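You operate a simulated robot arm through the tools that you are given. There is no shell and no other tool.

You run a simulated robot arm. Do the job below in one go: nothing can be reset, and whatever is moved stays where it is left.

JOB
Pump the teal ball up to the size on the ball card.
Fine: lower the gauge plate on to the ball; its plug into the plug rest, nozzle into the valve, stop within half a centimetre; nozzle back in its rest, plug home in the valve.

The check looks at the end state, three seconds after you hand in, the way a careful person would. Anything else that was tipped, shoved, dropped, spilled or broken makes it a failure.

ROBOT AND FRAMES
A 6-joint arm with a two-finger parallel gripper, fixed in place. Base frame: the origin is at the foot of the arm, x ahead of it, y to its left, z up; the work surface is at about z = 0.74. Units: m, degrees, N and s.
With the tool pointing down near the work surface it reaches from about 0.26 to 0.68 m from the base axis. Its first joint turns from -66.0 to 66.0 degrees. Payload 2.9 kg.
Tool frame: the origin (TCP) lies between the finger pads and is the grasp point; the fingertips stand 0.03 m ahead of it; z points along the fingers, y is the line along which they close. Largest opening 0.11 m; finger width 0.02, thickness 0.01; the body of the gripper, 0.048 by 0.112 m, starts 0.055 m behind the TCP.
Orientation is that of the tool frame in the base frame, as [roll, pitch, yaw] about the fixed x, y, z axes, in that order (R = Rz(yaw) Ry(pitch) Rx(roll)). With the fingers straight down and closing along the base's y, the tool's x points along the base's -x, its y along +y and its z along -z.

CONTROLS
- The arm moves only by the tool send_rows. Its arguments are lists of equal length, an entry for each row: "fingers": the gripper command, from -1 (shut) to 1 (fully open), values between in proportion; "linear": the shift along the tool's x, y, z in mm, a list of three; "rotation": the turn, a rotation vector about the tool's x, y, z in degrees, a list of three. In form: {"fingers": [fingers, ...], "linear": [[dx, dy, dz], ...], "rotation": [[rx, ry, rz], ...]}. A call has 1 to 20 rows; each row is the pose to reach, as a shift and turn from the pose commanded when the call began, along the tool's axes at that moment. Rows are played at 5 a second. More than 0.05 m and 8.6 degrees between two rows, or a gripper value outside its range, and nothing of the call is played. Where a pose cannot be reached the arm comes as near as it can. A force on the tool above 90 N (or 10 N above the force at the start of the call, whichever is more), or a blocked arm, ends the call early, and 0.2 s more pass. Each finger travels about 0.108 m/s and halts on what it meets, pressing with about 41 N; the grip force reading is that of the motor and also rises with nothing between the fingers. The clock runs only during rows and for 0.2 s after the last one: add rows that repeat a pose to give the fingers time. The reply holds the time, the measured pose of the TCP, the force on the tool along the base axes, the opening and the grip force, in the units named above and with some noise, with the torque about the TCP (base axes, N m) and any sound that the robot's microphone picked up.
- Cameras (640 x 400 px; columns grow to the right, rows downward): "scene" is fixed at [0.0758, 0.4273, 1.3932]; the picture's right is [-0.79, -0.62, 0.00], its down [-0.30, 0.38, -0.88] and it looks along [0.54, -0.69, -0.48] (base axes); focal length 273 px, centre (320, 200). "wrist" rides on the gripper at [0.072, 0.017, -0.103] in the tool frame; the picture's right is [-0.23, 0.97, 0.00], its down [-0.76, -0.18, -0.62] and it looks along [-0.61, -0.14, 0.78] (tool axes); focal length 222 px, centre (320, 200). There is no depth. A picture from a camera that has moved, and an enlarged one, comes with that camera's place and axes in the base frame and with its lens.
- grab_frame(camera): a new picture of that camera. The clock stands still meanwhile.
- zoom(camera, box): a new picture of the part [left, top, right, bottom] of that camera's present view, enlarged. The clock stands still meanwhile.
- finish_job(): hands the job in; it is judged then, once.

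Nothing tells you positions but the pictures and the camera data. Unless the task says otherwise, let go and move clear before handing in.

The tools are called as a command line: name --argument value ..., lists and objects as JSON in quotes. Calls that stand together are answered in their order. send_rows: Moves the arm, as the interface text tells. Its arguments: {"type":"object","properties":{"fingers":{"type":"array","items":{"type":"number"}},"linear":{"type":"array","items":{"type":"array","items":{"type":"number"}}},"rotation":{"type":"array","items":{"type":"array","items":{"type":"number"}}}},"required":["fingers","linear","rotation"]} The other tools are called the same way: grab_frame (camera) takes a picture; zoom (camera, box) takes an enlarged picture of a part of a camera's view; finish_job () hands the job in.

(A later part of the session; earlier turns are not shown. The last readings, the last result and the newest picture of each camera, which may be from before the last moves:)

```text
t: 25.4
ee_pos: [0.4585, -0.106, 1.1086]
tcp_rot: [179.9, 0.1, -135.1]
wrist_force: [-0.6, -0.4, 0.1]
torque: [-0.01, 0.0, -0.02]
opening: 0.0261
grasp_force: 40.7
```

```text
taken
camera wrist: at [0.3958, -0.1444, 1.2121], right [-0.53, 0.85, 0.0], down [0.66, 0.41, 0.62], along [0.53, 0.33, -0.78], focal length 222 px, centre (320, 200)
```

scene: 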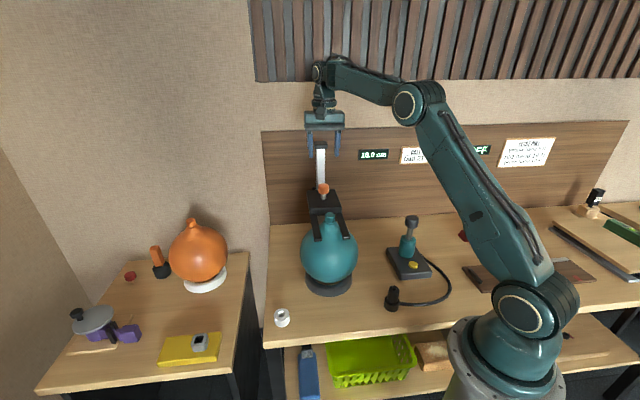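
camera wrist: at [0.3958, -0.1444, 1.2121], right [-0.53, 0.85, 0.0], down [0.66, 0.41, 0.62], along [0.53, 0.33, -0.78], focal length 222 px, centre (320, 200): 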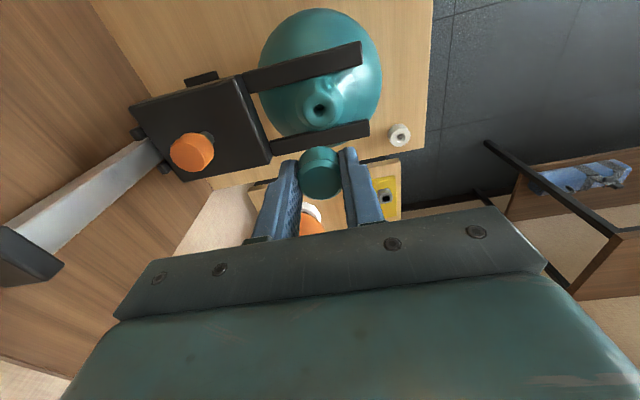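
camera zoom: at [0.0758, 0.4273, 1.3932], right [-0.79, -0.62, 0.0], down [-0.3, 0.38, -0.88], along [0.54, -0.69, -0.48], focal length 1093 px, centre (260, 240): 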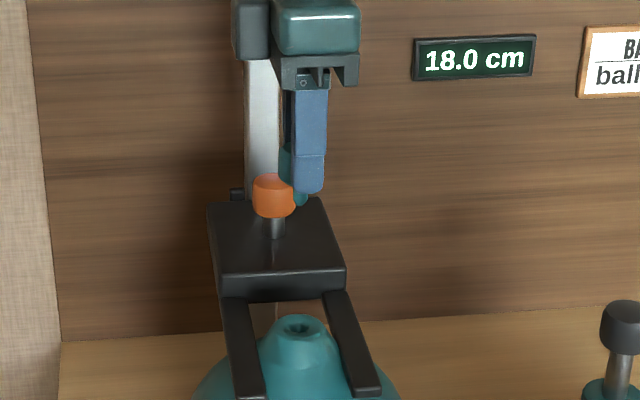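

The plug is held and its short stem shows below the fingers. Next I'll refine the plug rest's position from both cameras.

zoom --camera "wrist" --box '[370, 110, 430, 160]'

zoom --camera "scene" --box '[260, 295, 310, 335]'

zoom --camera "wrist" --box '[280, 80, 360, 140]'

```text
8.00 times, centred on (400, 135) of wrist
camera zoom: at [0.3958, -0.1444, 1.2121], right [-0.53, 0.85, 0.0], down [0.66, 0.41, 0.62], along [0.53, 0.33, -0.78], focal length 1777 px, centre (-320, 720)
```

zoom: 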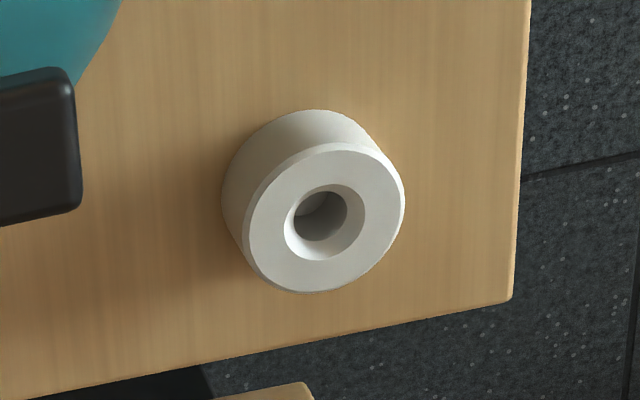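

```text
10.00 times, centred on (285, 315) of scene
camera zoom: at [0.0758, 0.4273, 1.3932], right [-0.79, -0.62, 0.0], down [-0.3, 0.38, -0.88], along [0.54, -0.69, -0.48], focal length 2732 px, centre (670, -950)
```

zoom: 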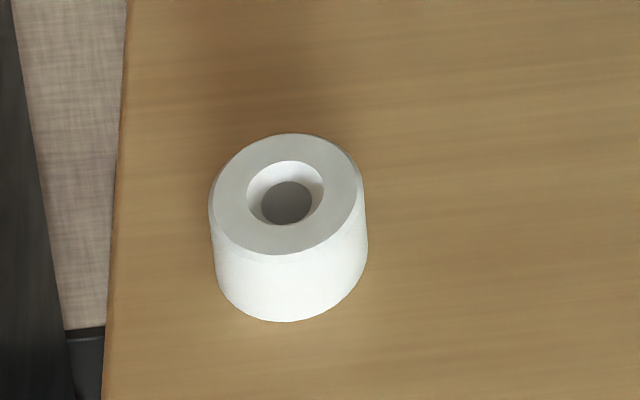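

```text
6.67 times, centred on (320, 110) of wrist
camera zoom: at [0.3958, -0.1444, 1.2121], right [-0.53, 0.85, 0.0], down [0.66, 0.41, 0.62], along [0.53, 0.33, -0.78], focal length 1481 px, centre (320, 800)
```

zoom: 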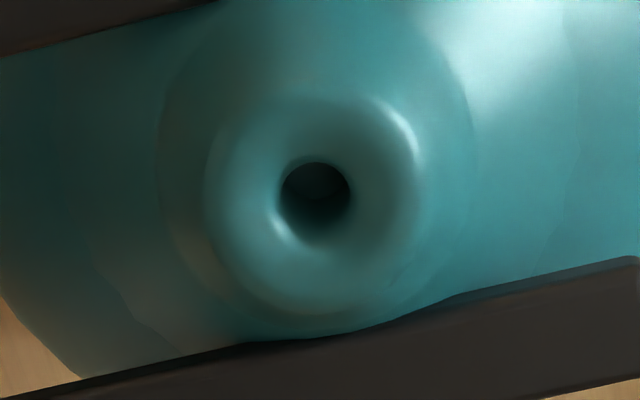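

The plug rest's hole is centred at about (0.467, 0.0975) with its top near z 0.766. I'll carry the plug over it at a safe height and look again.

send_rows --fingers '[-1, -1, -1, -1, -1, -1, -1, -1, -1, -1, -1, -1, -1]' --linear '[[-12, 11, 0], [-27, 25, 0], [-42, 39, 0], [-57, 52, 0], [-72, 66, 10], [-87, 80, 25], [-102, 94, 50], [-117, 108, 80], [-132, 121, 115], [-145, 133, 150], [-149.9, 137.9, 185], [-149.9, 137.9, 215], [-149.9, 137.9, 215]]' --rotation '[[0, 0, 0], [0, 0, 0], [0, 0, 0], [0, 0, 0], [0, 0, 0], [0, 0, 0], [0, 0, 0], [0, 0, 0], [0, 0, 0], [0, 0, 0], [0, 0, 0], [0, 0, 0], [0, 0, 0]]'

grab_frame --camera "wrist"

zoom --camera "scene" --box '[240, 200, 340, 340]'

```text
t: 28.2
ee_pos: [0.4689, 0.0973, 0.893]
tcp_rot: [-180.0, -0.1, -135.0]
wrist_force: [-0.5, -0.2, 0.5]
torque: [0.03, -0.02, 0.01]
opening: 0.0258
grasp_force: 41.2
```

```text
taken
camera wrist: at [0.4057, 0.0587, 0.9966], right [-0.53, 0.85, 0.0], down [0.66, 0.41, 0.62], along [0.53, 0.33, -0.78], focal length 222 px, centre (320, 200)
```

wrist: 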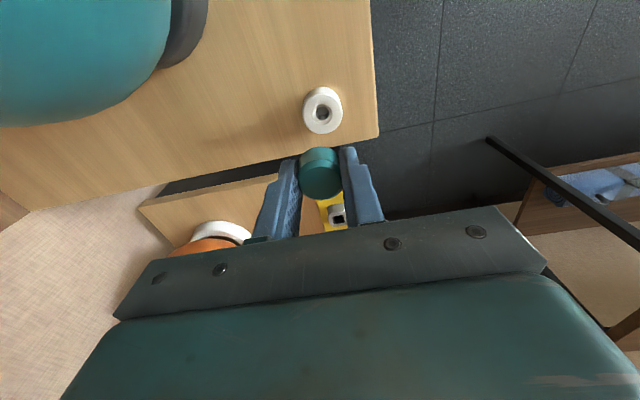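

```text
2.86 times, centred on (290, 270) of scene
camera zoom: at [0.0758, 0.4273, 1.3932], right [-0.79, -0.62, 0.0], down [-0.3, 0.38, -0.88], along [0.54, -0.69, -0.48], focal length 780 px, centre (406, 0)
```

zoom: 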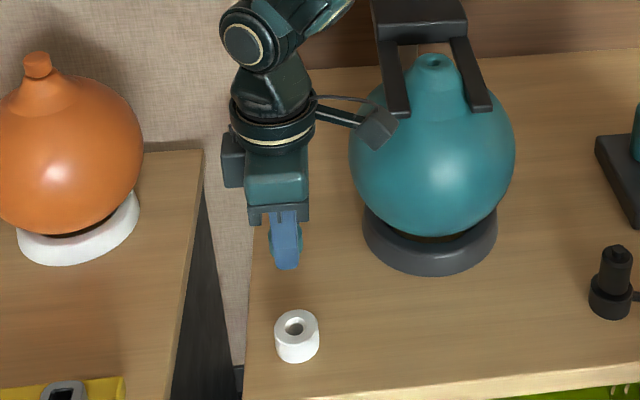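

zoom --camera "wrist" --box '[280, 80, 360, 140]'

zoom --camera "scene" --box '[320, 270, 330, 280]'

zoom --camera "wrist" --box '[270, 130, 380, 220]'

```text
6.67 times, centred on (320, 110) of wrist
camera zoom: at [0.4057, 0.0587, 0.9966], right [-0.53, 0.85, 0.0], down [0.66, 0.41, 0.62], along [0.53, 0.33, -0.78], focal length 1481 px, centre (320, 800)
```

zoom: 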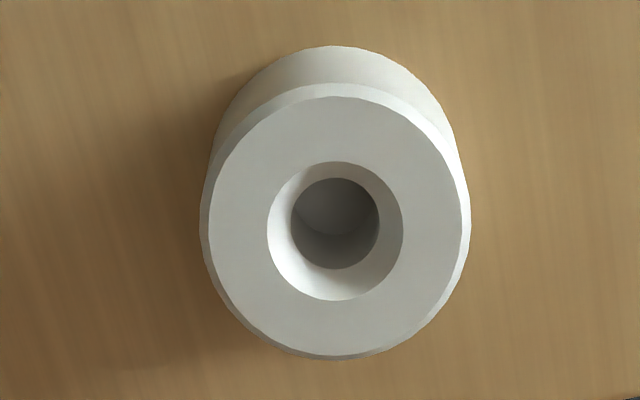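

```text
16.00 times, centred on (325, 275) of scene
camera zoom: at [0.0758, 0.4273, 1.3932], right [-0.79, -0.62, 0.0], down [-0.3, 0.38, -0.88], along [0.54, -0.69, -0.48], focal length 4371 px, centre (240, -1000)
```

zoom: 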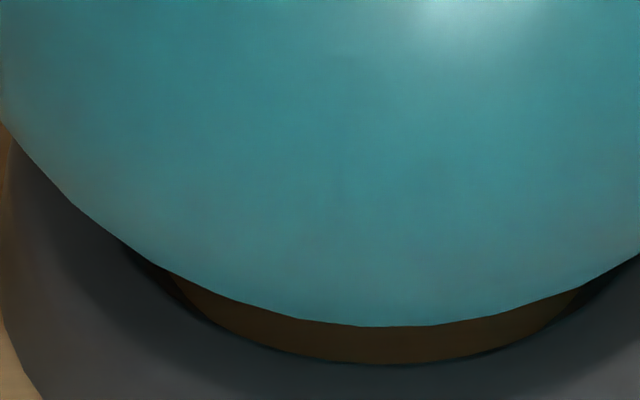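

```text
4.44 times, centred on (325, 175) of wrist
camera zoom: at [0.4057, 0.0587, 0.9966], right [-0.53, 0.85, 0.0], down [0.66, 0.41, 0.62], along [0.53, 0.33, -0.78], focal length 987 px, centre (298, 311)
```

zoom: 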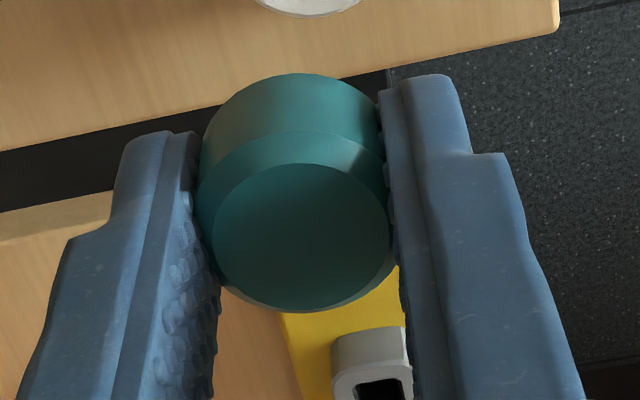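

The rest's hole lies about 2 mm to the tool's +y side of where I am, and the plug sits about 1 mm that way in the grip. I'll correct by 1.4 mm and lower partway.

send_rows --fingers '[-1, -1, -1, -1, -1, -1]' --linear '[[0.5, 1.4, 10], [0.5, 1.4, 22], [0.5, 1.4, 34], [0.5, 1.4, 46], [0.5, 1.4, 58], [0.5, 1.4, 58]]' --rotation '[[0, 0, 0], [0, 0, 0], [0, 0, 0], [0, 0, 0], [0, 0, 0], [0, 0, 0]]'

grab_frame --camera "wrist"

zoom --camera "scene" --box '[260, 265, 310, 335]'

```text
t: 29.6
ee_pos: [0.4656, 0.0985, 0.834]
tcp_rot: [179.9, 0.1, -135.0]
wrist_force: [-0.1, 0.7, -0.1]
torque: [0.0, 0.04, -0.02]
opening: 0.0256
grasp_force: 41.6
```

```text
taken
camera wrist: at [0.4032, 0.0588, 0.9381], right [-0.53, 0.85, 0.0], down [0.66, 0.41, 0.62], along [0.53, 0.33, -0.78], focal length 222 px, centre (320, 200)
```

wrist: 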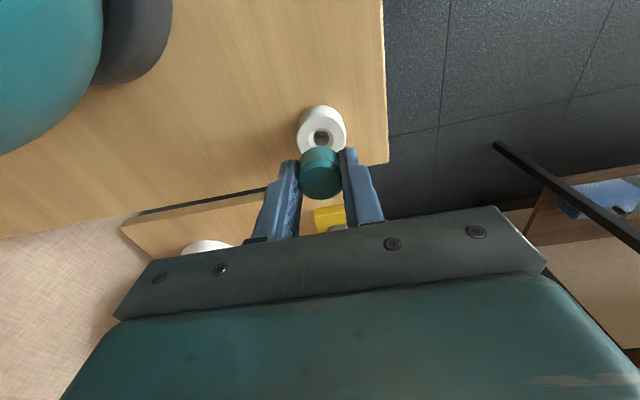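

```text
5.71 times, centred on (285, 300) of scene
camera zoom: at [0.0758, 0.4273, 1.3932], right [-0.79, -0.62, 0.0], down [-0.3, 0.38, -0.88], along [0.54, -0.69, -0.48], focal length 1561 px, centre (520, -371)
```

zoom: 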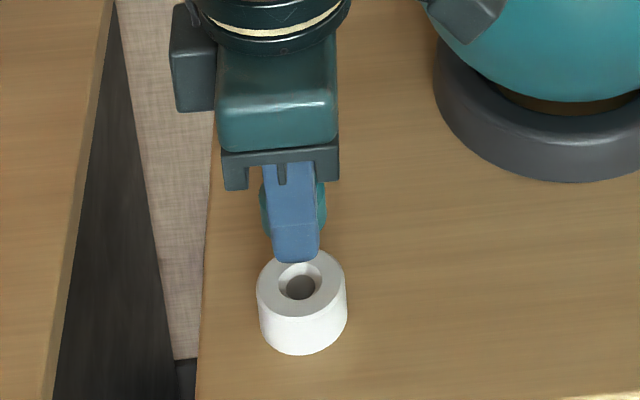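

zoom --camera "wrist" --box '[280, 95, 360, 155]'

zoom --camera "scene" --box '[275, 290, 300, 320]'

```text
6.67 times, centred on (320, 125) of wrist
camera zoom: at [0.4032, 0.0588, 0.9381], right [-0.53, 0.85, 0.0], down [0.66, 0.41, 0.62], along [0.53, 0.33, -0.78], focal length 1481 px, centre (320, 700)
```

zoom: 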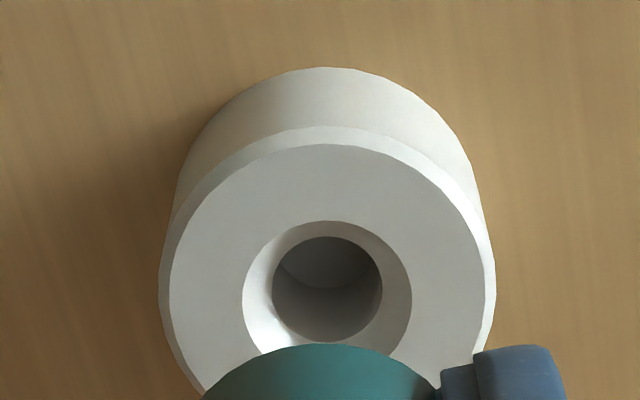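

```text
13.33 times, centred on (288, 305) of scene
camera zoom: at [0.0758, 0.4273, 1.3932], right [-0.79, -0.62, 0.0], down [-0.3, 0.38, -0.88], along [0.54, -0.69, -0.48], focal length 3642 px, centre (753, -1200)
```

zoom: 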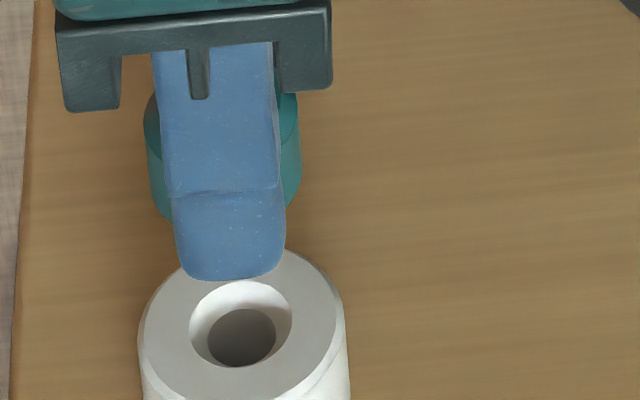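

The plug axis lines up with the hole to within a millimetre. I'll lower it gently and read the forces.

send_rows --fingers '[-1, -1, -1, -1, -1, -1]' --linear '[[0, 0.5, 5], [0, 0.5, 10], [0, 0.5, 15], [0, 0.5, 20], [0, 0.5, 24], [0, 0.5, 24]]' --rotation '[[0, 0, 0], [0, 0, 0], [0, 0, 0], [0, 0, 0], [0, 0, 0], [0, 0, 0]]'

zoom --camera "scene" --box '[265, 280, 305, 335]'

```text
t: 31.0
ee_pos: [0.4661, 0.0988, 0.8104]
tcp_rot: [180.0, 0.0, -135.1]
wrist_force: [0.3, -0.6, -0.3]
torque: [-0.04, 0.0, 0.04]
opening: 0.0261
grasp_force: 40.7
```

```text
7.27 times, centred on (285, 308) of scene
camera zoom: at [0.0758, 0.4273, 1.3932], right [-0.79, -0.62, 0.0], down [-0.3, 0.38, -0.88], along [0.54, -0.69, -0.48], focal length 1987 px, centre (574, -582)
```

zoom: 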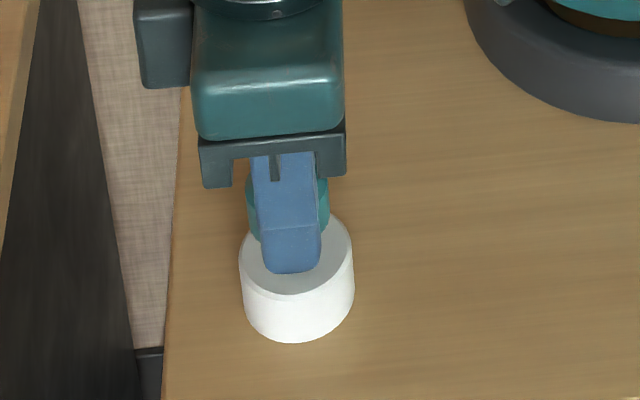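

No contact yet and the fingertips are about 1.5 cm above the rest's top. I'll go down another 10 mm in small steps.

send_rows --fingers '[-1, -1, -1, -1, -1]' --linear '[[0, 0, 3], [0, 0, 6], [0, 0, 8], [0, 0, 10], [0, 0, 10]]' --rotation '[[0, 0, 0], [0, 0, 0], [0, 0, 0], [0, 0, 0], [0, 0, 0]]'

zoom --camera "scene" --box '[265, 280, 305, 335]'

zoom --camera "wrist" --box '[270, 100, 380, 220]'

```text
t: 32.2
ee_pos: [0.4662, 0.0982, 0.7999]
tcp_rot: [-179.9, 0.1, -135.0]
wrist_force: [0.7, 0.1, 0.5]
torque: [0.01, -0.02, 0.01]
opening: 0.0257
grasp_force: 41.7
```

```text
7.27 times, centred on (285, 308) of scene
camera zoom: at [0.0758, 0.4273, 1.3932], right [-0.79, -0.62, 0.0], down [-0.3, 0.38, -0.88], along [0.54, -0.69, -0.48], focal length 1987 px, centre (574, -582)
```

zoom: 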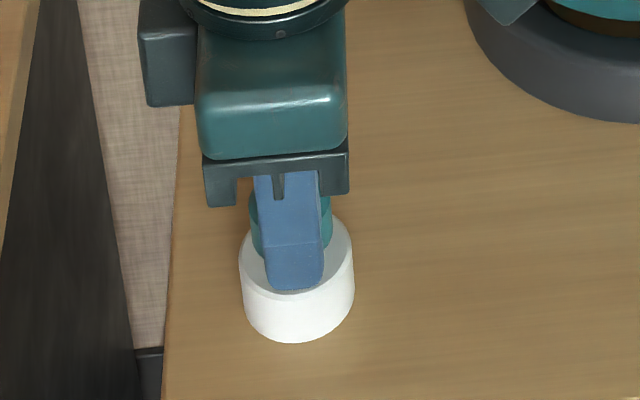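

```text
3.33 times, centred on (325, 160) of wrist
camera zoom: at [0.4035, 0.0591, 0.9042], right [-0.53, 0.85, 0.0], down [0.66, 0.41, 0.62], along [0.53, 0.33, -0.78], focal length 740 px, centre (303, 333)
```

zoom: 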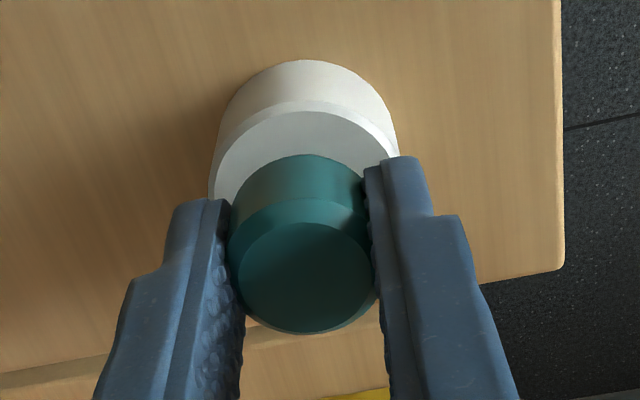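

Still free of contact and the stem appears to be inside the hole. Continuing down by 2 mm steps.

send_rows --fingers '[-1, -1, -1, -1]' --linear '[[0, 0, 1.5], [0, 0, 3], [0, 0, 4], [0, 0, 4]]' --rotation '[[0, 0, 0], [0, 0, 0], [0, 0, 0], [0, 0, 0]]'

```text
t: 33.2
ee_pos: [0.4663, 0.0973, 0.7962]
tcp_rot: [-179.9, 0.0, -135.0]
wrist_force: [-0.1, 0.5, -0.1]
torque: [-0.01, -0.03, 0.01]
opening: 0.0258
grasp_force: 41.0
```

send_rows --fingers '[-1, -1, -1, -1]' --linear '[[0, 0, 1], [0, 0, 2], [0, 0, 3], [0, 0, 3]]' --rotation '[[0, 0, 0], [0, 0, 0], [0, 0, 0], [0, 0, 0]]'

zoom --camera "scene" --box '[265, 280, 305, 335]'

zoom --camera "wrist" --box '[270, 100, 380, 220]'

```text
t: 34.2
ee_pos: [0.4666, 0.0976, 0.7939]
tcp_rot: [-179.9, 0.2, -135.0]
wrist_force: [-7.7, 0.1, 26.2]
torque: [0.05, 0.02, 0.0]
opening: 0.0257
grasp_force: 40.8
```

```text
7.27 times, centred on (285, 308) of scene
camera zoom: at [0.0752, 0.4272, 1.3932], right [-0.79, -0.62, 0.0], down [-0.3, 0.38, -0.88], along [0.54, -0.69, -0.48], focal length 1987 px, centre (574, -582)
```

zoom: 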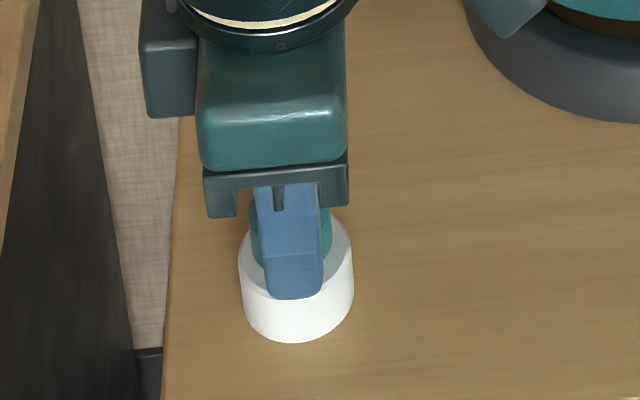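

```text
3.33 times, centred on (325, 160) of wrist
camera zoom: at [0.4038, 0.0589, 0.8981], right [-0.53, 0.85, 0.0], down [0.66, 0.41, 0.63], along [0.53, 0.33, -0.78], focal length 740 px, centre (303, 333)
```

zoom: 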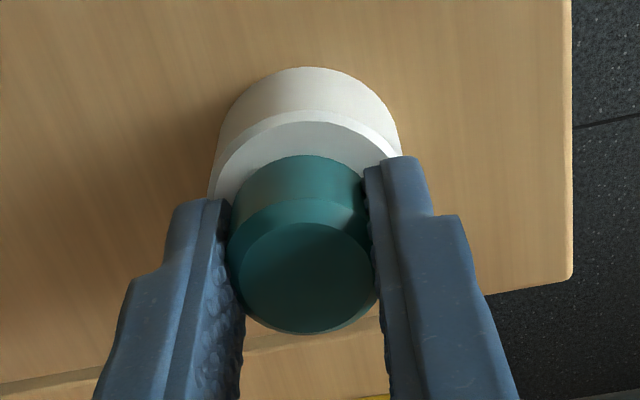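

Firm contact at the expected seating height. I'll ease off, open the fingers, and check the plug stays seated.

send_rows --fingers '[-1, -0.6, -0.2, 0.0, 0.0]' --linear '[[0, 0, -1.5], [0, 0, -2], [0, 0, -2], [0, 0, -2], [0, 0, -2]]' --rotation '[[0, 0, 0], [0, 0, 0], [0, 0, 0], [0, 0, 0], [0, 0, 0]]'

send_rows --fingers '[0.0, 0.0, 0.0, 0.0, 0.0]' --linear '[[0, 0, -8], [0, 0, -18], [0, 0, -30], [0, 0, -45], [0, 0, -45]]' --rotation '[[0, 0, 0], [0, 0, 0], [0, 0, 0], [0, 0, 0], [0, 0, 0]]'

zoom --camera "scene" --box '[265, 280, 305, 335]'

zoom --camera "wrist" --box '[250, 80, 390, 220]'

```text
t: 35.4
ee_pos: [0.466, 0.0979, 0.795]
tcp_rot: [-180.0, 0.1, -135.0]
wrist_force: [0.0, 0.2, 0.6]
torque: [0.01, 0.01, 0.02]
opening: 0.0551
grasp_force: 0.0
```

```text
t: 36.6
ee_pos: [0.4653, 0.097, 0.8407]
tcp_rot: [180.0, -0.1, -135.0]
wrist_force: [0.0, 0.1, -0.4]
torque: [0.04, -0.05, 0.05]
opening: 0.0548
grasp_force: 0.1
```

```text
7.27 times, centred on (285, 308) of scene
camera zoom: at [0.0758, 0.4273, 1.3932], right [-0.79, -0.62, 0.0], down [-0.3, 0.38, -0.88], along [0.54, -0.69, -0.48], focal length 1987 px, centre (574, -582)
```

zoom: 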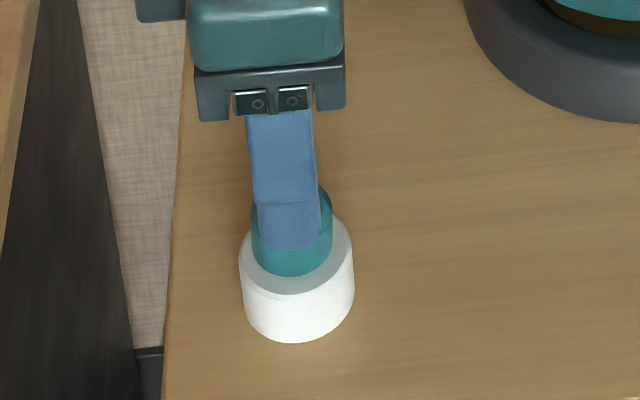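

```text
2.86 times, centred on (320, 150) of wrist
camera zoom: at [0.4023, 0.0588, 0.9442], right [-0.53, 0.85, 0.0], down [0.66, 0.41, 0.62], along [0.53, 0.33, -0.78], focal length 635 px, centre (320, 343)
```

zoom: 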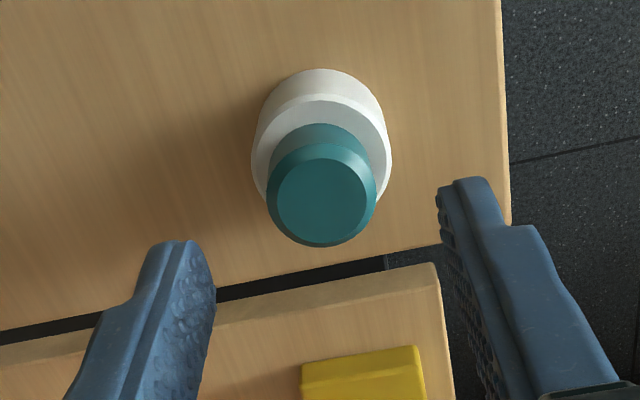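

The plug is seated upright in the white rest. Next is the nozzle: I'll zoom on it, while lifting clear.

send_rows --fingers '[0.0, 0.0, 0.0, 0.0, 0.0, 0.0, 0.0]' --linear '[[0, 0, -30], [0, 0, -60], [0, 0, -90], [0, 0, -120], [0, 0, -150], [0, 0, -180], [0, 0, -180]]' --rotation '[[0, 0, 0], [0, 0, 0], [0, 0, 0], [0, 0, 0], [0, 0, 0], [0, 0, 0], [0, 0, 0]]'

zoom --camera "scene" --box '[375, 275, 425, 320]'

zoom --camera "scene" --box '[375, 205, 465, 325]'

grab_frame --camera "scene"

```text
t: 38.2
ee_pos: [0.4634, 0.0993, 1.0222]
tcp_rot: [-180.0, 0.0, -135.0]
wrist_force: [-0.7, -0.1, 0.1]
torque: [0.0, -0.01, 0.0]
opening: 0.0551
grasp_force: 0.0
```

```text
8.89 times, centred on (400, 298) of scene
camera zoom: at [0.0758, 0.4273, 1.3932], right [-0.79, -0.62, 0.0], down [-0.3, 0.38, -0.88], along [0.54, -0.69, -0.48], focal length 2428 px, centre (-391, -667)
```

zoom: 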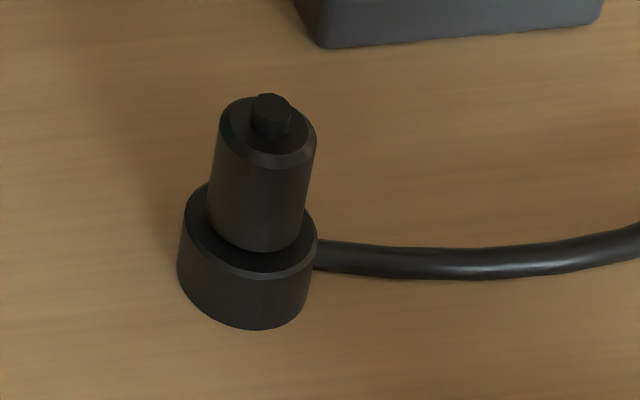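

```text
3.33 times, centred on (420, 265) of scene
camera zoom: at [0.0758, 0.4273, 1.3932], right [-0.79, -0.62, 0.0], down [-0.3, 0.38, -0.88], along [0.54, -0.69, -0.48], focal length 911 px, centre (-13, -17)
```

zoom: 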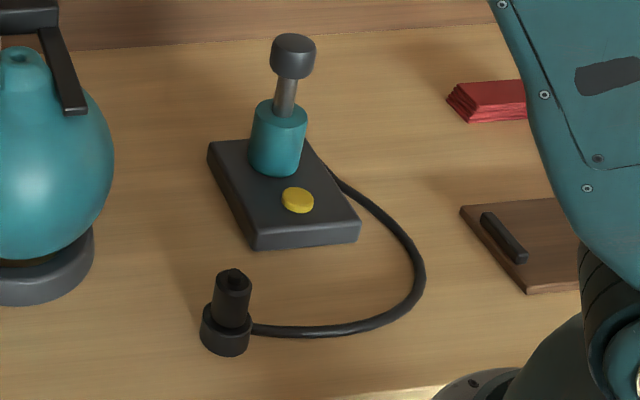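

```text
taken
```

scene: 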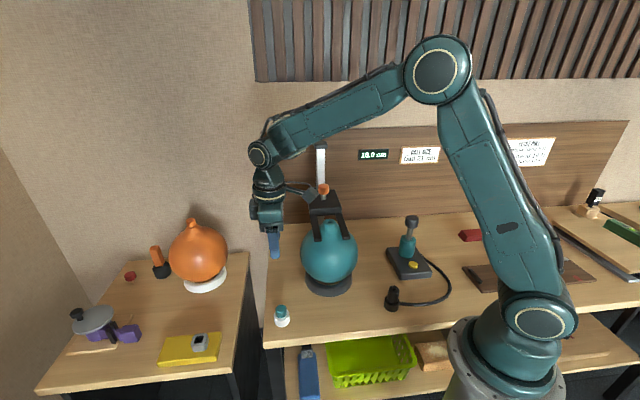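

The nozzle is a black 3 cm body standing in a cup at roughly (0.251, -0.131), its top near z 0.808, with the hose leaving toward the robot's side. I'll fly over it at a safe height with the same gripper heading.

send_rows --fingers '[0.2, 0.2, 0.2, 0.2, 0.2, 0.2, 0.2, 0.2, 0.2, 0.2, 0.2, 0.2, 0.2, 0.2]' --linear '[[12, 0, 0], [35, -1, 0], [60, -2, 0], [85, -3, 0], [110, -4, 0], [135, -5, 0], [160, -6, 0], [185, -7, 0], [210, -8, 0], [240, -9, 0], [265, -10, 10], [290, -11, 20], [313.3, -12.4, 30], [313.3, -12.4, 30]]' --rotation '[[0, 0, 0], [0, 0, 0], [0, 0, 0], [0, 0, 0], [0, 0, 0], [0, 0, 0], [0, 0, 0], [0, 0, 0], [0, 0, 0], [0, 0, 0], [0, 0, 0], [0, 0, 0], [0, 0, 0], [0, 0, 0]]'

grab_frame --camera "wrist"

grab_frame --camera "scene"

```text
t: 41.2
ee_pos: [0.2541, -0.1325, 0.9907]
tcp_rot: [180.0, 0.0, -135.1]
wrist_force: [0.1, 0.5, -0.3]
torque: [0.01, -0.04, 0.04]
opening: 0.0662
grasp_force: 0.0
```

```text
taken
camera wrist: at [0.191, -0.1709, 1.0937], right [-0.53, 0.85, 0.0], down [0.66, 0.41, 0.62], along [0.53, 0.33, -0.78], focal length 222 px, centre (320, 200)
```

wrist: 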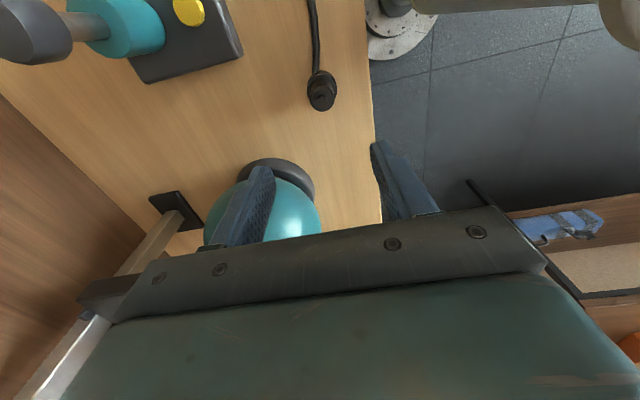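

```text
taken
```

scene: 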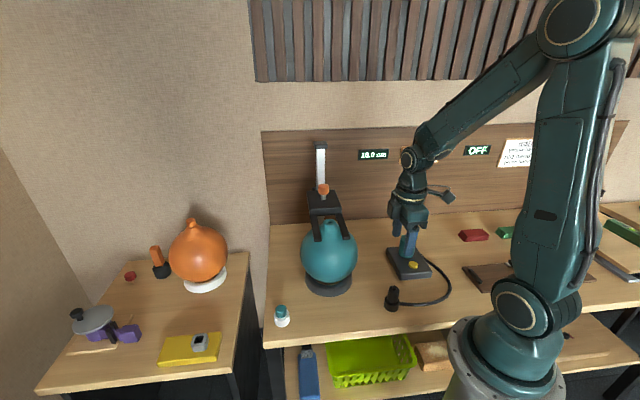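

zoom --camera "wrist" --box '[280, 60, 360, 120]'

```text
6.67 times, centred on (320, 90) of wrist
camera zoom: at [0.191, -0.1709, 1.0937], right [-0.53, 0.85, 0.0], down [0.66, 0.41, 0.62], along [0.53, 0.33, -0.78], focal length 1481 px, centre (320, 933)
```

zoom: 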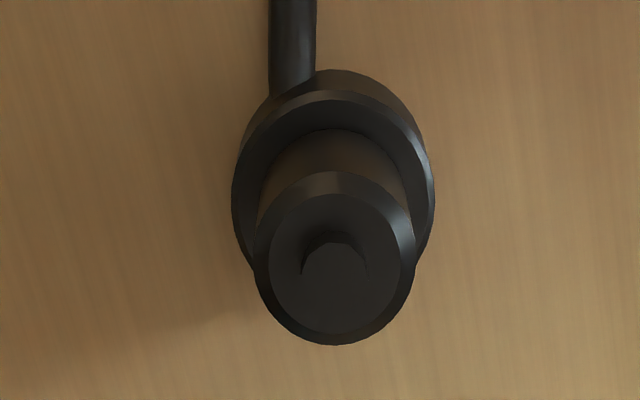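

The nozzle is about 2.7 mm off along the closing line; scene and wrist agree on (0.251, -0.131). I'll correct and come down most of the way.

send_rows --fingers '[0.0, 0.0, 0.0, 0.0, 0.0, 0.0, 0.0]' --linear '[[1, 2.7, 25], [1, 2.7, 50], [1, 2.7, 75], [1, 2.7, 100], [1, 2.7, 125], [1, 2.7, 140], [1, 2.7, 140]]' --rotation '[[0, 0, 0], [0, 0, 0], [0, 0, 0], [0, 0, 0], [0, 0, 0], [0, 0, 0], [0, 0, 0]]'

grab_frame --camera "wrist"

zoom --camera "scene" --box '[360, 230, 440, 330]'

```text
t: 42.8
ee_pos: [0.2516, -0.1325, 0.8497]
tcp_rot: [-179.9, -0.1, -134.9]
wrist_force: [0.1, -0.8, 0.6]
torque: [0.02, 0.0, -0.01]
opening: 0.0548
grasp_force: 0.0
```

```text
taken
camera wrist: at [0.1875, -0.1709, 0.9537], right [-0.53, 0.85, 0.0], down [0.66, 0.41, 0.62], along [0.53, 0.33, -0.78], focal length 222 px, centre (320, 200)
```

wrist: 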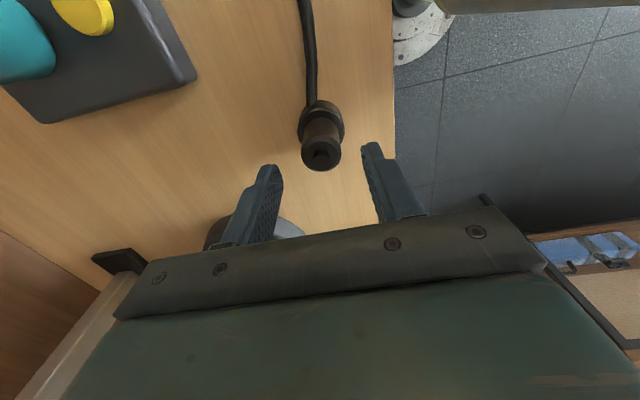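

```text
4.00 times, centred on (400, 280) of scene
camera zoom: at [0.0758, 0.4273, 1.3932], right [-0.79, -0.62, 0.0], down [-0.3, 0.38, -0.88], along [0.54, -0.69, -0.48], focal length 1093 px, centre (0, -120)
```

zoom: 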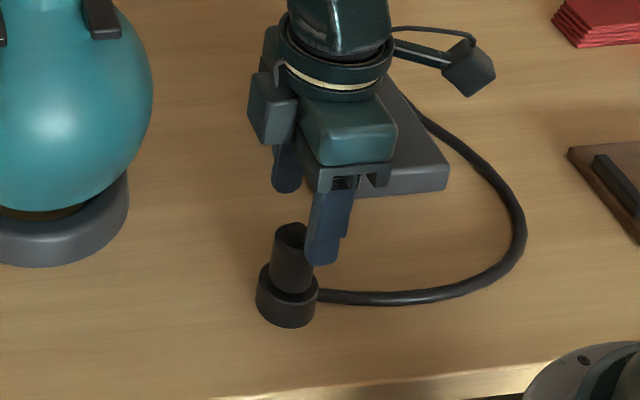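

zoom --camera "wrist" --box '[270, 90, 370, 180]'

```text
4.44 times, centred on (320, 135) of wrist
camera zoom: at [0.1875, -0.1709, 0.9537], right [-0.53, 0.85, 0.0], down [0.66, 0.41, 0.62], along [0.53, 0.33, -0.78], focal length 987 px, centre (320, 489)
```

zoom: 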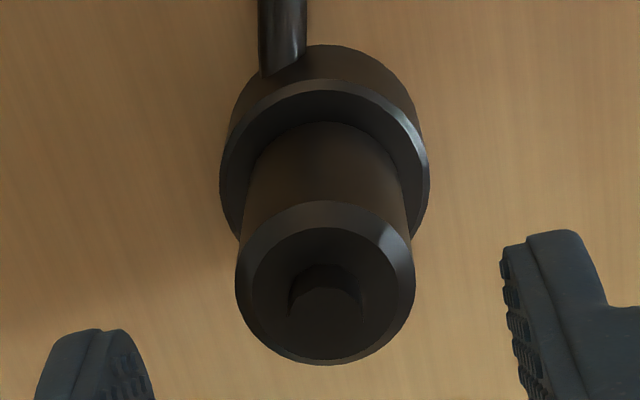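

Centred within a millimetre. I'll descend so the fingers span the nozzle body, above the cup.

send_rows --fingers '[0.0, 0.0, 0.0, 0.0, 0.0]' --linear '[[0, 0.7, 15], [0, 0.7, 30], [0, 0.7, 42], [0, 0.7, 49], [0, 0.7, 49]]' --rotation '[[0, 0, 0], [0, 0, 0], [0, 0, 0], [0, 0, 0], [0, 0, 0]]'

zoom --camera "wrist" --box '[240, 90, 400, 240]'

zoom --camera "scene" --box '[370, 250, 430, 325]'

```text
t: 44.0
ee_pos: [0.2508, -0.1302, 0.8007]
tcp_rot: [180.0, 0.1, -134.9]
wrist_force: [-0.6, 0.5, 0.4]
torque: [0.0, 0.01, 0.03]
opening: 0.0548
grasp_force: 0.0
```

```text
2.67 times, centred on (320, 165) of wrist
camera zoom: at [0.1878, -0.1697, 0.9046], right [-0.53, 0.85, 0.0], down [0.66, 0.41, 0.62], along [0.53, 0.33, -0.78], focal length 592 px, centre (320, 293)
```

zoom: 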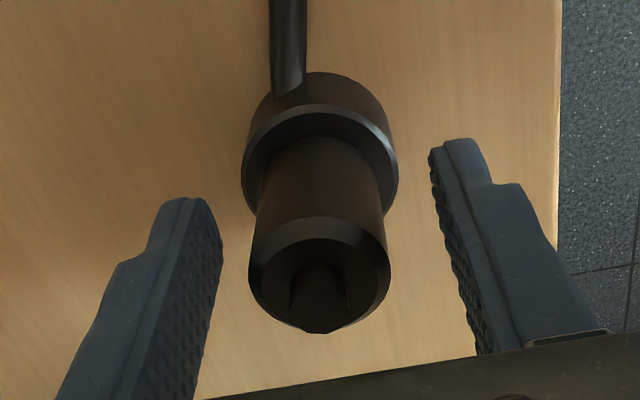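

```text
5.33 times, centred on (400, 288) of scene
camera zoom: at [0.0758, 0.4273, 1.3932], right [-0.79, -0.62, 0.0], down [-0.3, 0.38, -0.88], along [0.54, -0.69, -0.48], focal length 1457 px, centre (-107, -267)
```

zoom: 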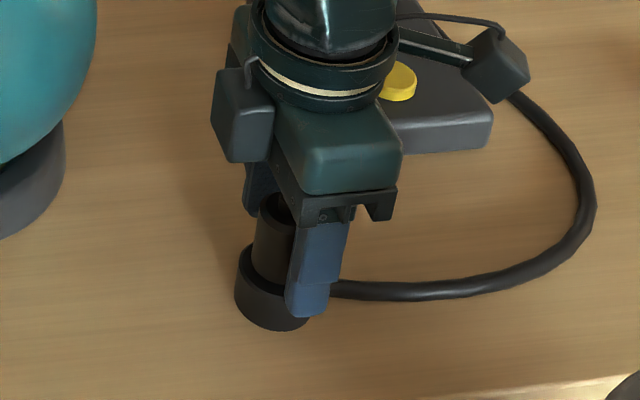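

The fingers are either side of the nozzle body. Closing.

send_rows --fingers '[-1, -1, -1, -1]' --linear '[[0, 0, 0], [0, 0, 0], [0, 0, 0], [0, 0, 0]]' --rotation '[[0, 0, 0], [0, 0, 0], [0, 0, 0], [0, 0, 0]]'

zoom --camera "wrist" --box '[240, 90, 400, 240]'

```text
t: 45.0
ee_pos: [0.251, -0.1301, 0.8021]
tcp_rot: [179.9, 0.0, -135.0]
wrist_force: [-0.1, -0.7, 0.8]
torque: [-0.01, 0.01, 0.02]
opening: 0.0283
grasp_force: 41.1
```

```text
2.67 times, centred on (320, 165) of wrist
camera zoom: at [0.1877, -0.1696, 0.9048], right [-0.53, 0.85, 0.0], down [0.66, 0.41, 0.62], along [0.53, 0.33, -0.78], focal length 592 px, centre (320, 293)
```

zoom: 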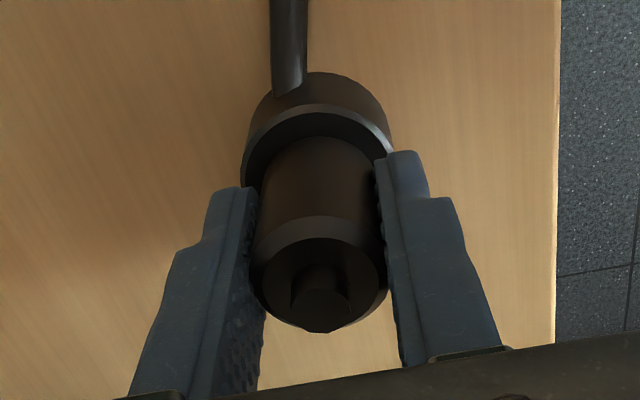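

Gripped cleanly (28 mm, no side load). I'll note this home pose (0.251, -0.130, 0.801) and lift slowly, watching the hose.

send_rows --fingers '[-1, -1, -1, -1, -1, -1, -1]' --linear '[[0, 0, -4], [0, 0, -10], [0, 0, -18], [0, 0, -28], [0, 0, -40], [0, 0, -55], [0, 0, -55]]' --rotation '[[0, 0, 0], [0, 0, 0], [0, 0, 0], [0, 0, 0], [0, 0, 0], [0, 0, 0], [0, 0, 0]]'

zoom --camera "wrist" --box '[220, 60, 420, 240]'

zoom --camera "scene" --box '[350, 210, 480, 330]'

```text
t: 46.6
ee_pos: [0.2496, -0.1296, 0.8576]
tcp_rot: [-179.9, 0.1, -135.1]
wrist_force: [-0.4, -0.4, -0.6]
torque: [0.02, -0.02, 0.02]
opening: 0.0285
grasp_force: 40.3
```

```text
2.22 times, centred on (320, 150) of wrist
camera zoom: at [0.1868, -0.1692, 0.9601], right [-0.53, 0.85, 0.0], down [0.66, 0.41, 0.62], along [0.53, 0.33, -0.78], focal length 494 px, centre (320, 311)
```

zoom: 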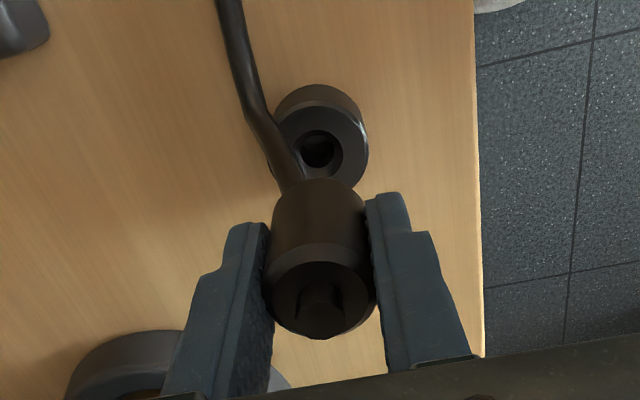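

```text
3.33 times, centred on (415, 270) of scene
camera zoom: at [0.0758, 0.4273, 1.3932], right [-0.79, -0.62, 0.0], down [-0.3, 0.38, -0.88], along [0.54, -0.69, -0.48], focal length 911 px, centre (3, -33)
```

zoom: 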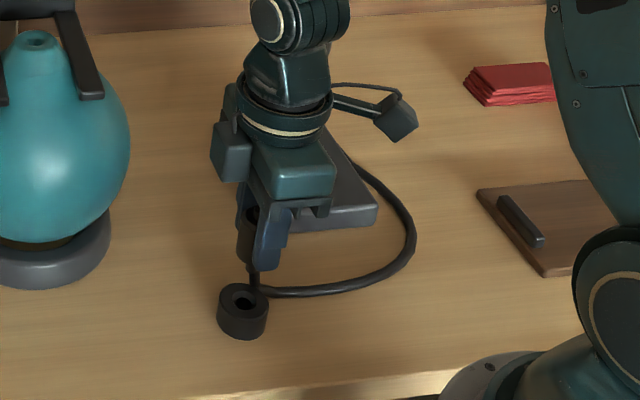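

The nozzle lifted out with its hose attached at the bottom of the body. I'll raise it and bring it over the valve at about (0.4585, -0.1062).

send_rows --fingers '[-1, -1, -1, -1, -1, -1, -1, -1, -1, -1, -1, -1, -1, -1, -1, -1, -1, -1]' --linear '[[0, 0, -15], [0, 0, -35], [0, 0, -60], [0, 0, -85], [0, 0, -110], [0, 0, -135], [-8, -6, -160], [-20, -16, -185], [-35, -28, -205], [-52, -42, -222], [-70, -56, -222], [-88, -70, -222], [-106, -85, -222], [-124, -99, -222], [-142, -114, -222], [-156, -125, -222], [-164, -131.4, -222], [-164, -131.4, -222]]' --rotation '[[0, 0, 0], [0, 0, 0], [0, 0, 0], [0, 0, 0], [0, 0, 0], [0, 0, 0], [0, 0, 0], [0, 0, 0], [0, 0, 0], [0, 0, 0], [0, 0, 0], [0, 0, 0], [0, 0, 0], [0, 0, 0], [0, 0, 0], [0, 0, 0], [0, 0, 0], [0, 0, 0]]'

grab_frame --camera "wrist"

grab_frame --camera "scene"

```text
t: 50.4
ee_pos: [0.4582, -0.1083, 1.0795]
tcp_rot: [-180.0, 0.0, -135.0]
wrist_force: [-0.2, 0.1, -0.5]
torque: [-0.04, 0.01, -0.03]
opening: 0.0287
grasp_force: 41.1
```

```text
taken
camera wrist: at [0.3955, -0.146, 1.1818], right [-0.53, 0.85, 0.0], down [0.66, 0.41, 0.62], along [0.53, 0.33, -0.78], focal length 222 px, centre (320, 200)
```

wrist: 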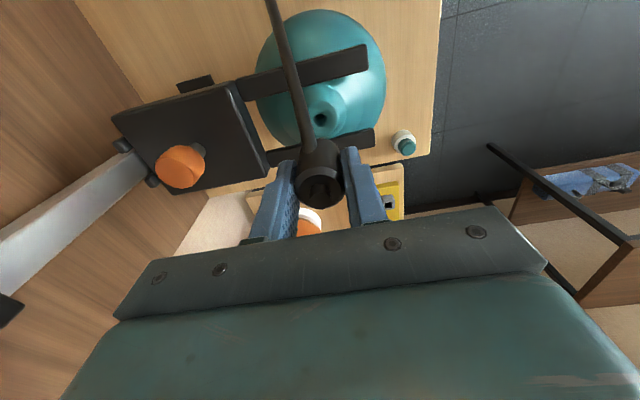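

```text
taken
```

scene: 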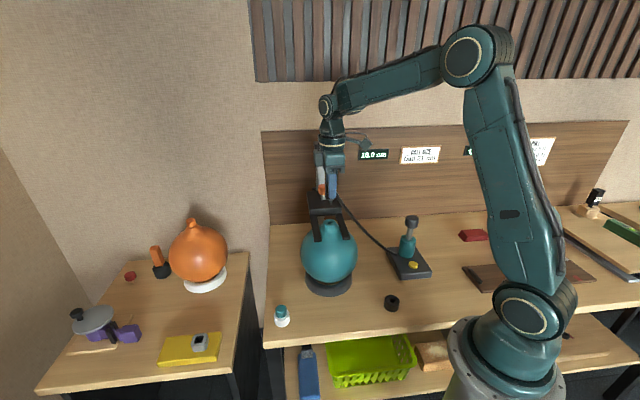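

zoom --camera "wrist" --box '[280, 90, 360, 150]'

zoom --camera "wrist" --box '[260, 120, 380, 220]'

zoom --camera "scene" --box '[295, 150, 375, 250]'

```text
6.67 times, centred on (320, 120) of wrist
camera zoom: at [0.3955, -0.146, 1.1818], right [-0.53, 0.85, 0.0], down [0.66, 0.41, 0.62], along [0.53, 0.33, -0.78], focal length 1481 px, centre (320, 733)
```

zoom: 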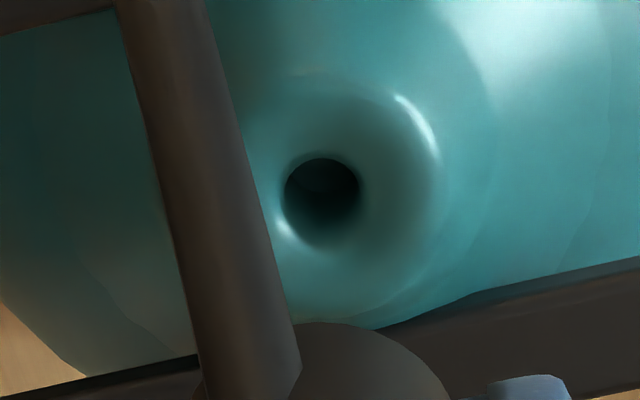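

```text
4.00 times, centred on (320, 170) of wrist
camera zoom: at [0.3955, -0.146, 1.1818], right [-0.53, 0.85, 0.0], down [0.66, 0.41, 0.62], along [0.53, 0.33, -0.78], focal length 888 px, centre (320, 320)
```

zoom: 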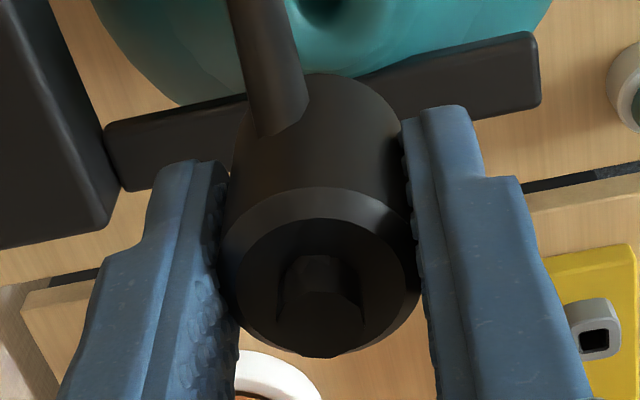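

```text
4.00 times, centred on (335, 200) of scene
camera zoom: at [0.0758, 0.4273, 1.3932], right [-0.79, -0.62, 0.0], down [-0.3, 0.38, -0.88], along [0.54, -0.69, -0.48], focal length 1093 px, centre (260, 200)
```

zoom: 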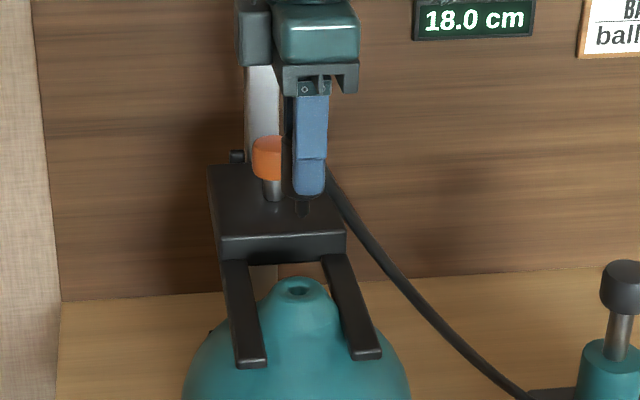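

Aligned over the valve in the picture. The nozzle may have shifted a bit in the grip while being carried, so I'll look closer at it from both cameras before inserting.

zoom --camera "wrist" --box '[285, 135, 355, 215]'

zoom --camera "scene" --box '[310, 170, 350, 215]'

```text
5.00 times, centred on (320, 175) of wrist
camera zoom: at [0.3955, -0.146, 1.1818], right [-0.53, 0.85, 0.0], down [0.66, 0.41, 0.62], along [0.53, 0.33, -0.78], focal length 1111 px, centre (320, 325)
```

zoom: 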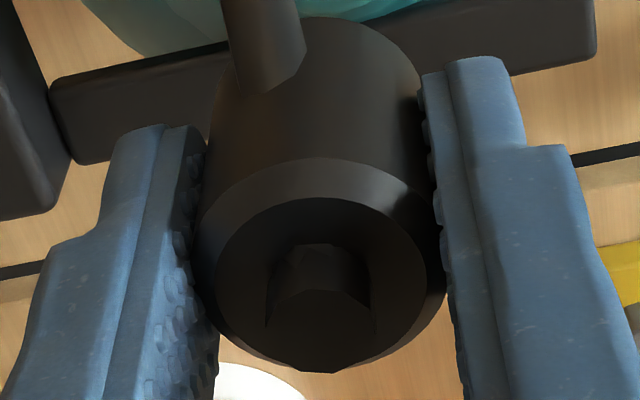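

```text
8.89 times, centred on (330, 192) of scene
camera zoom: at [0.0758, 0.4273, 1.3932], right [-0.79, -0.62, 0.0], down [-0.3, 0.38, -0.88], along [0.54, -0.69, -0.48], focal length 2428 px, centre (231, 267)
```

zoom: 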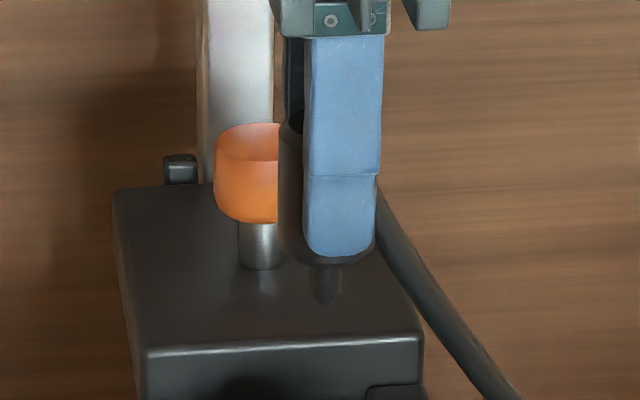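

The nozzle hangs vertical, seemingly a few mm lower in the grip than before, with its conical tip showing below. I'll correct by 1.4 mm toward the valve and lower so the tip is just above the hole.

send_rows --fingers '[-1, -1, -1, -1, -1, -1]' --linear '[[-1.4, 0, 8], [-1.4, 0, 18], [-1.4, 0, 28], [-1.4, 0, 38], [-1.4, 0, 46], [-1.4, 0, 46]]' --rotation '[[0, 0, 0], [0, 0, 0], [0, 0, 0], [0, 0, 0], [0, 0, 0], [0, 0, 0]]'

zoom --camera "scene" --box '[305, 175, 360, 240]'

zoom --camera "wrist" --box '[260, 100, 380, 220]'

```text
t: 51.8
ee_pos: [0.4593, -0.1062, 1.0332]
tcp_rot: [180.0, 0.0, -134.9]
wrist_force: [-0.3, -0.3, 0.0]
torque: [0.0, -0.04, 0.0]
opening: 0.0284
grasp_force: 41.3
```

```text
6.15 times, centred on (332, 208) of scene
camera zoom: at [0.0758, 0.4273, 1.3932], right [-0.79, -0.62, 0.0], down [-0.3, 0.38, -0.88], along [0.54, -0.69, -0.48], focal length 1681 px, centre (243, 154)
```

zoom: 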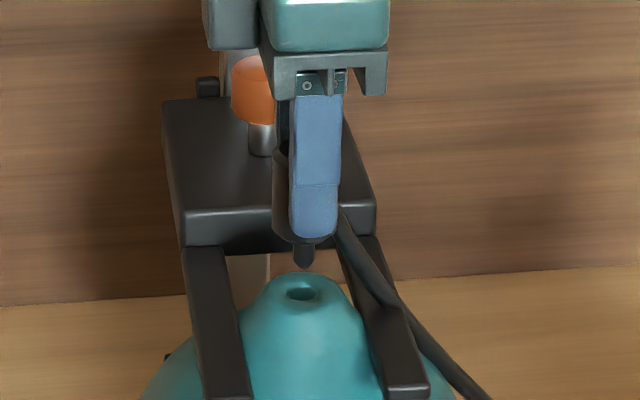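

```text
3.33 times, centred on (320, 160) of wrist
camera zoom: at [0.3966, -0.1456, 1.1359], right [-0.53, 0.85, 0.0], down [0.66, 0.41, 0.62], along [0.53, 0.33, -0.78], focal length 740 px, centre (320, 333)
```

zoom: 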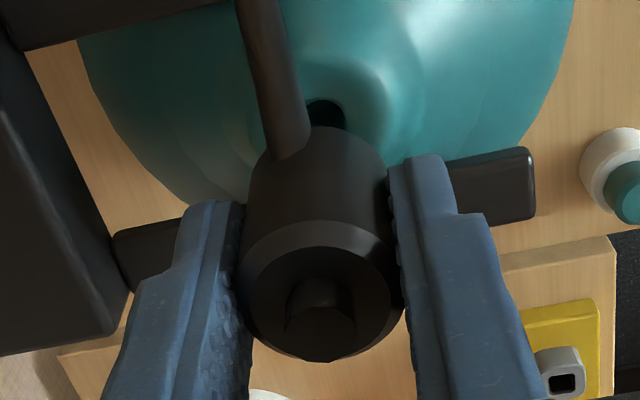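

In the scene view the tip hangs directly above the hole, and the wrist view agrees within about half a millimetre. Lowering slowly into the valve.

send_rows --fingers '[-1, -1, -1, -1, -1, -1]' --linear '[[0, 0.5, 4], [0, 0.5, 8], [0, 0.5, 12], [0, 0.5, 16], [0, 0.5, 18], [0, 0.5, 18]]' --rotation '[[0, 0, 0], [0, 0, 0], [0, 0, 0], [0, 0, 0], [0, 0, 0], [0, 0, 0]]'

zoom --camera "scene" --box '[305, 175, 360, 240]'

```text
t: 53.2
ee_pos: [0.4592, -0.107, 1.0138]
tcp_rot: [-179.9, 0.1, -135.0]
wrist_force: [0.6, 0.0, -0.5]
torque: [0.01, -0.01, 0.0]
opening: 0.0287
grasp_force: 40.8
```

```text
6.15 times, centred on (332, 208) of scene
camera zoom: at [0.0758, 0.4273, 1.3932], right [-0.79, -0.62, 0.0], down [-0.3, 0.38, -0.88], along [0.54, -0.69, -0.48], focal length 1681 px, centre (243, 154)
```

zoom: 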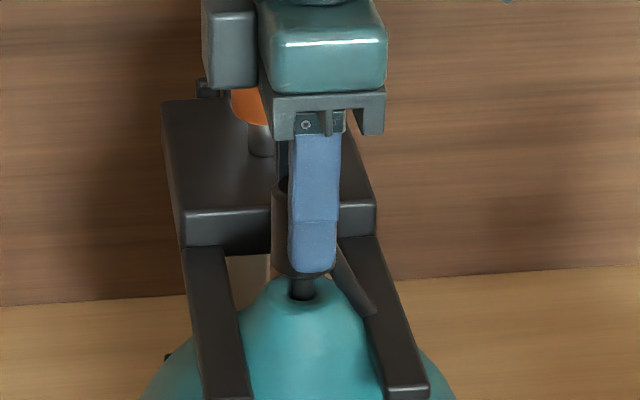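

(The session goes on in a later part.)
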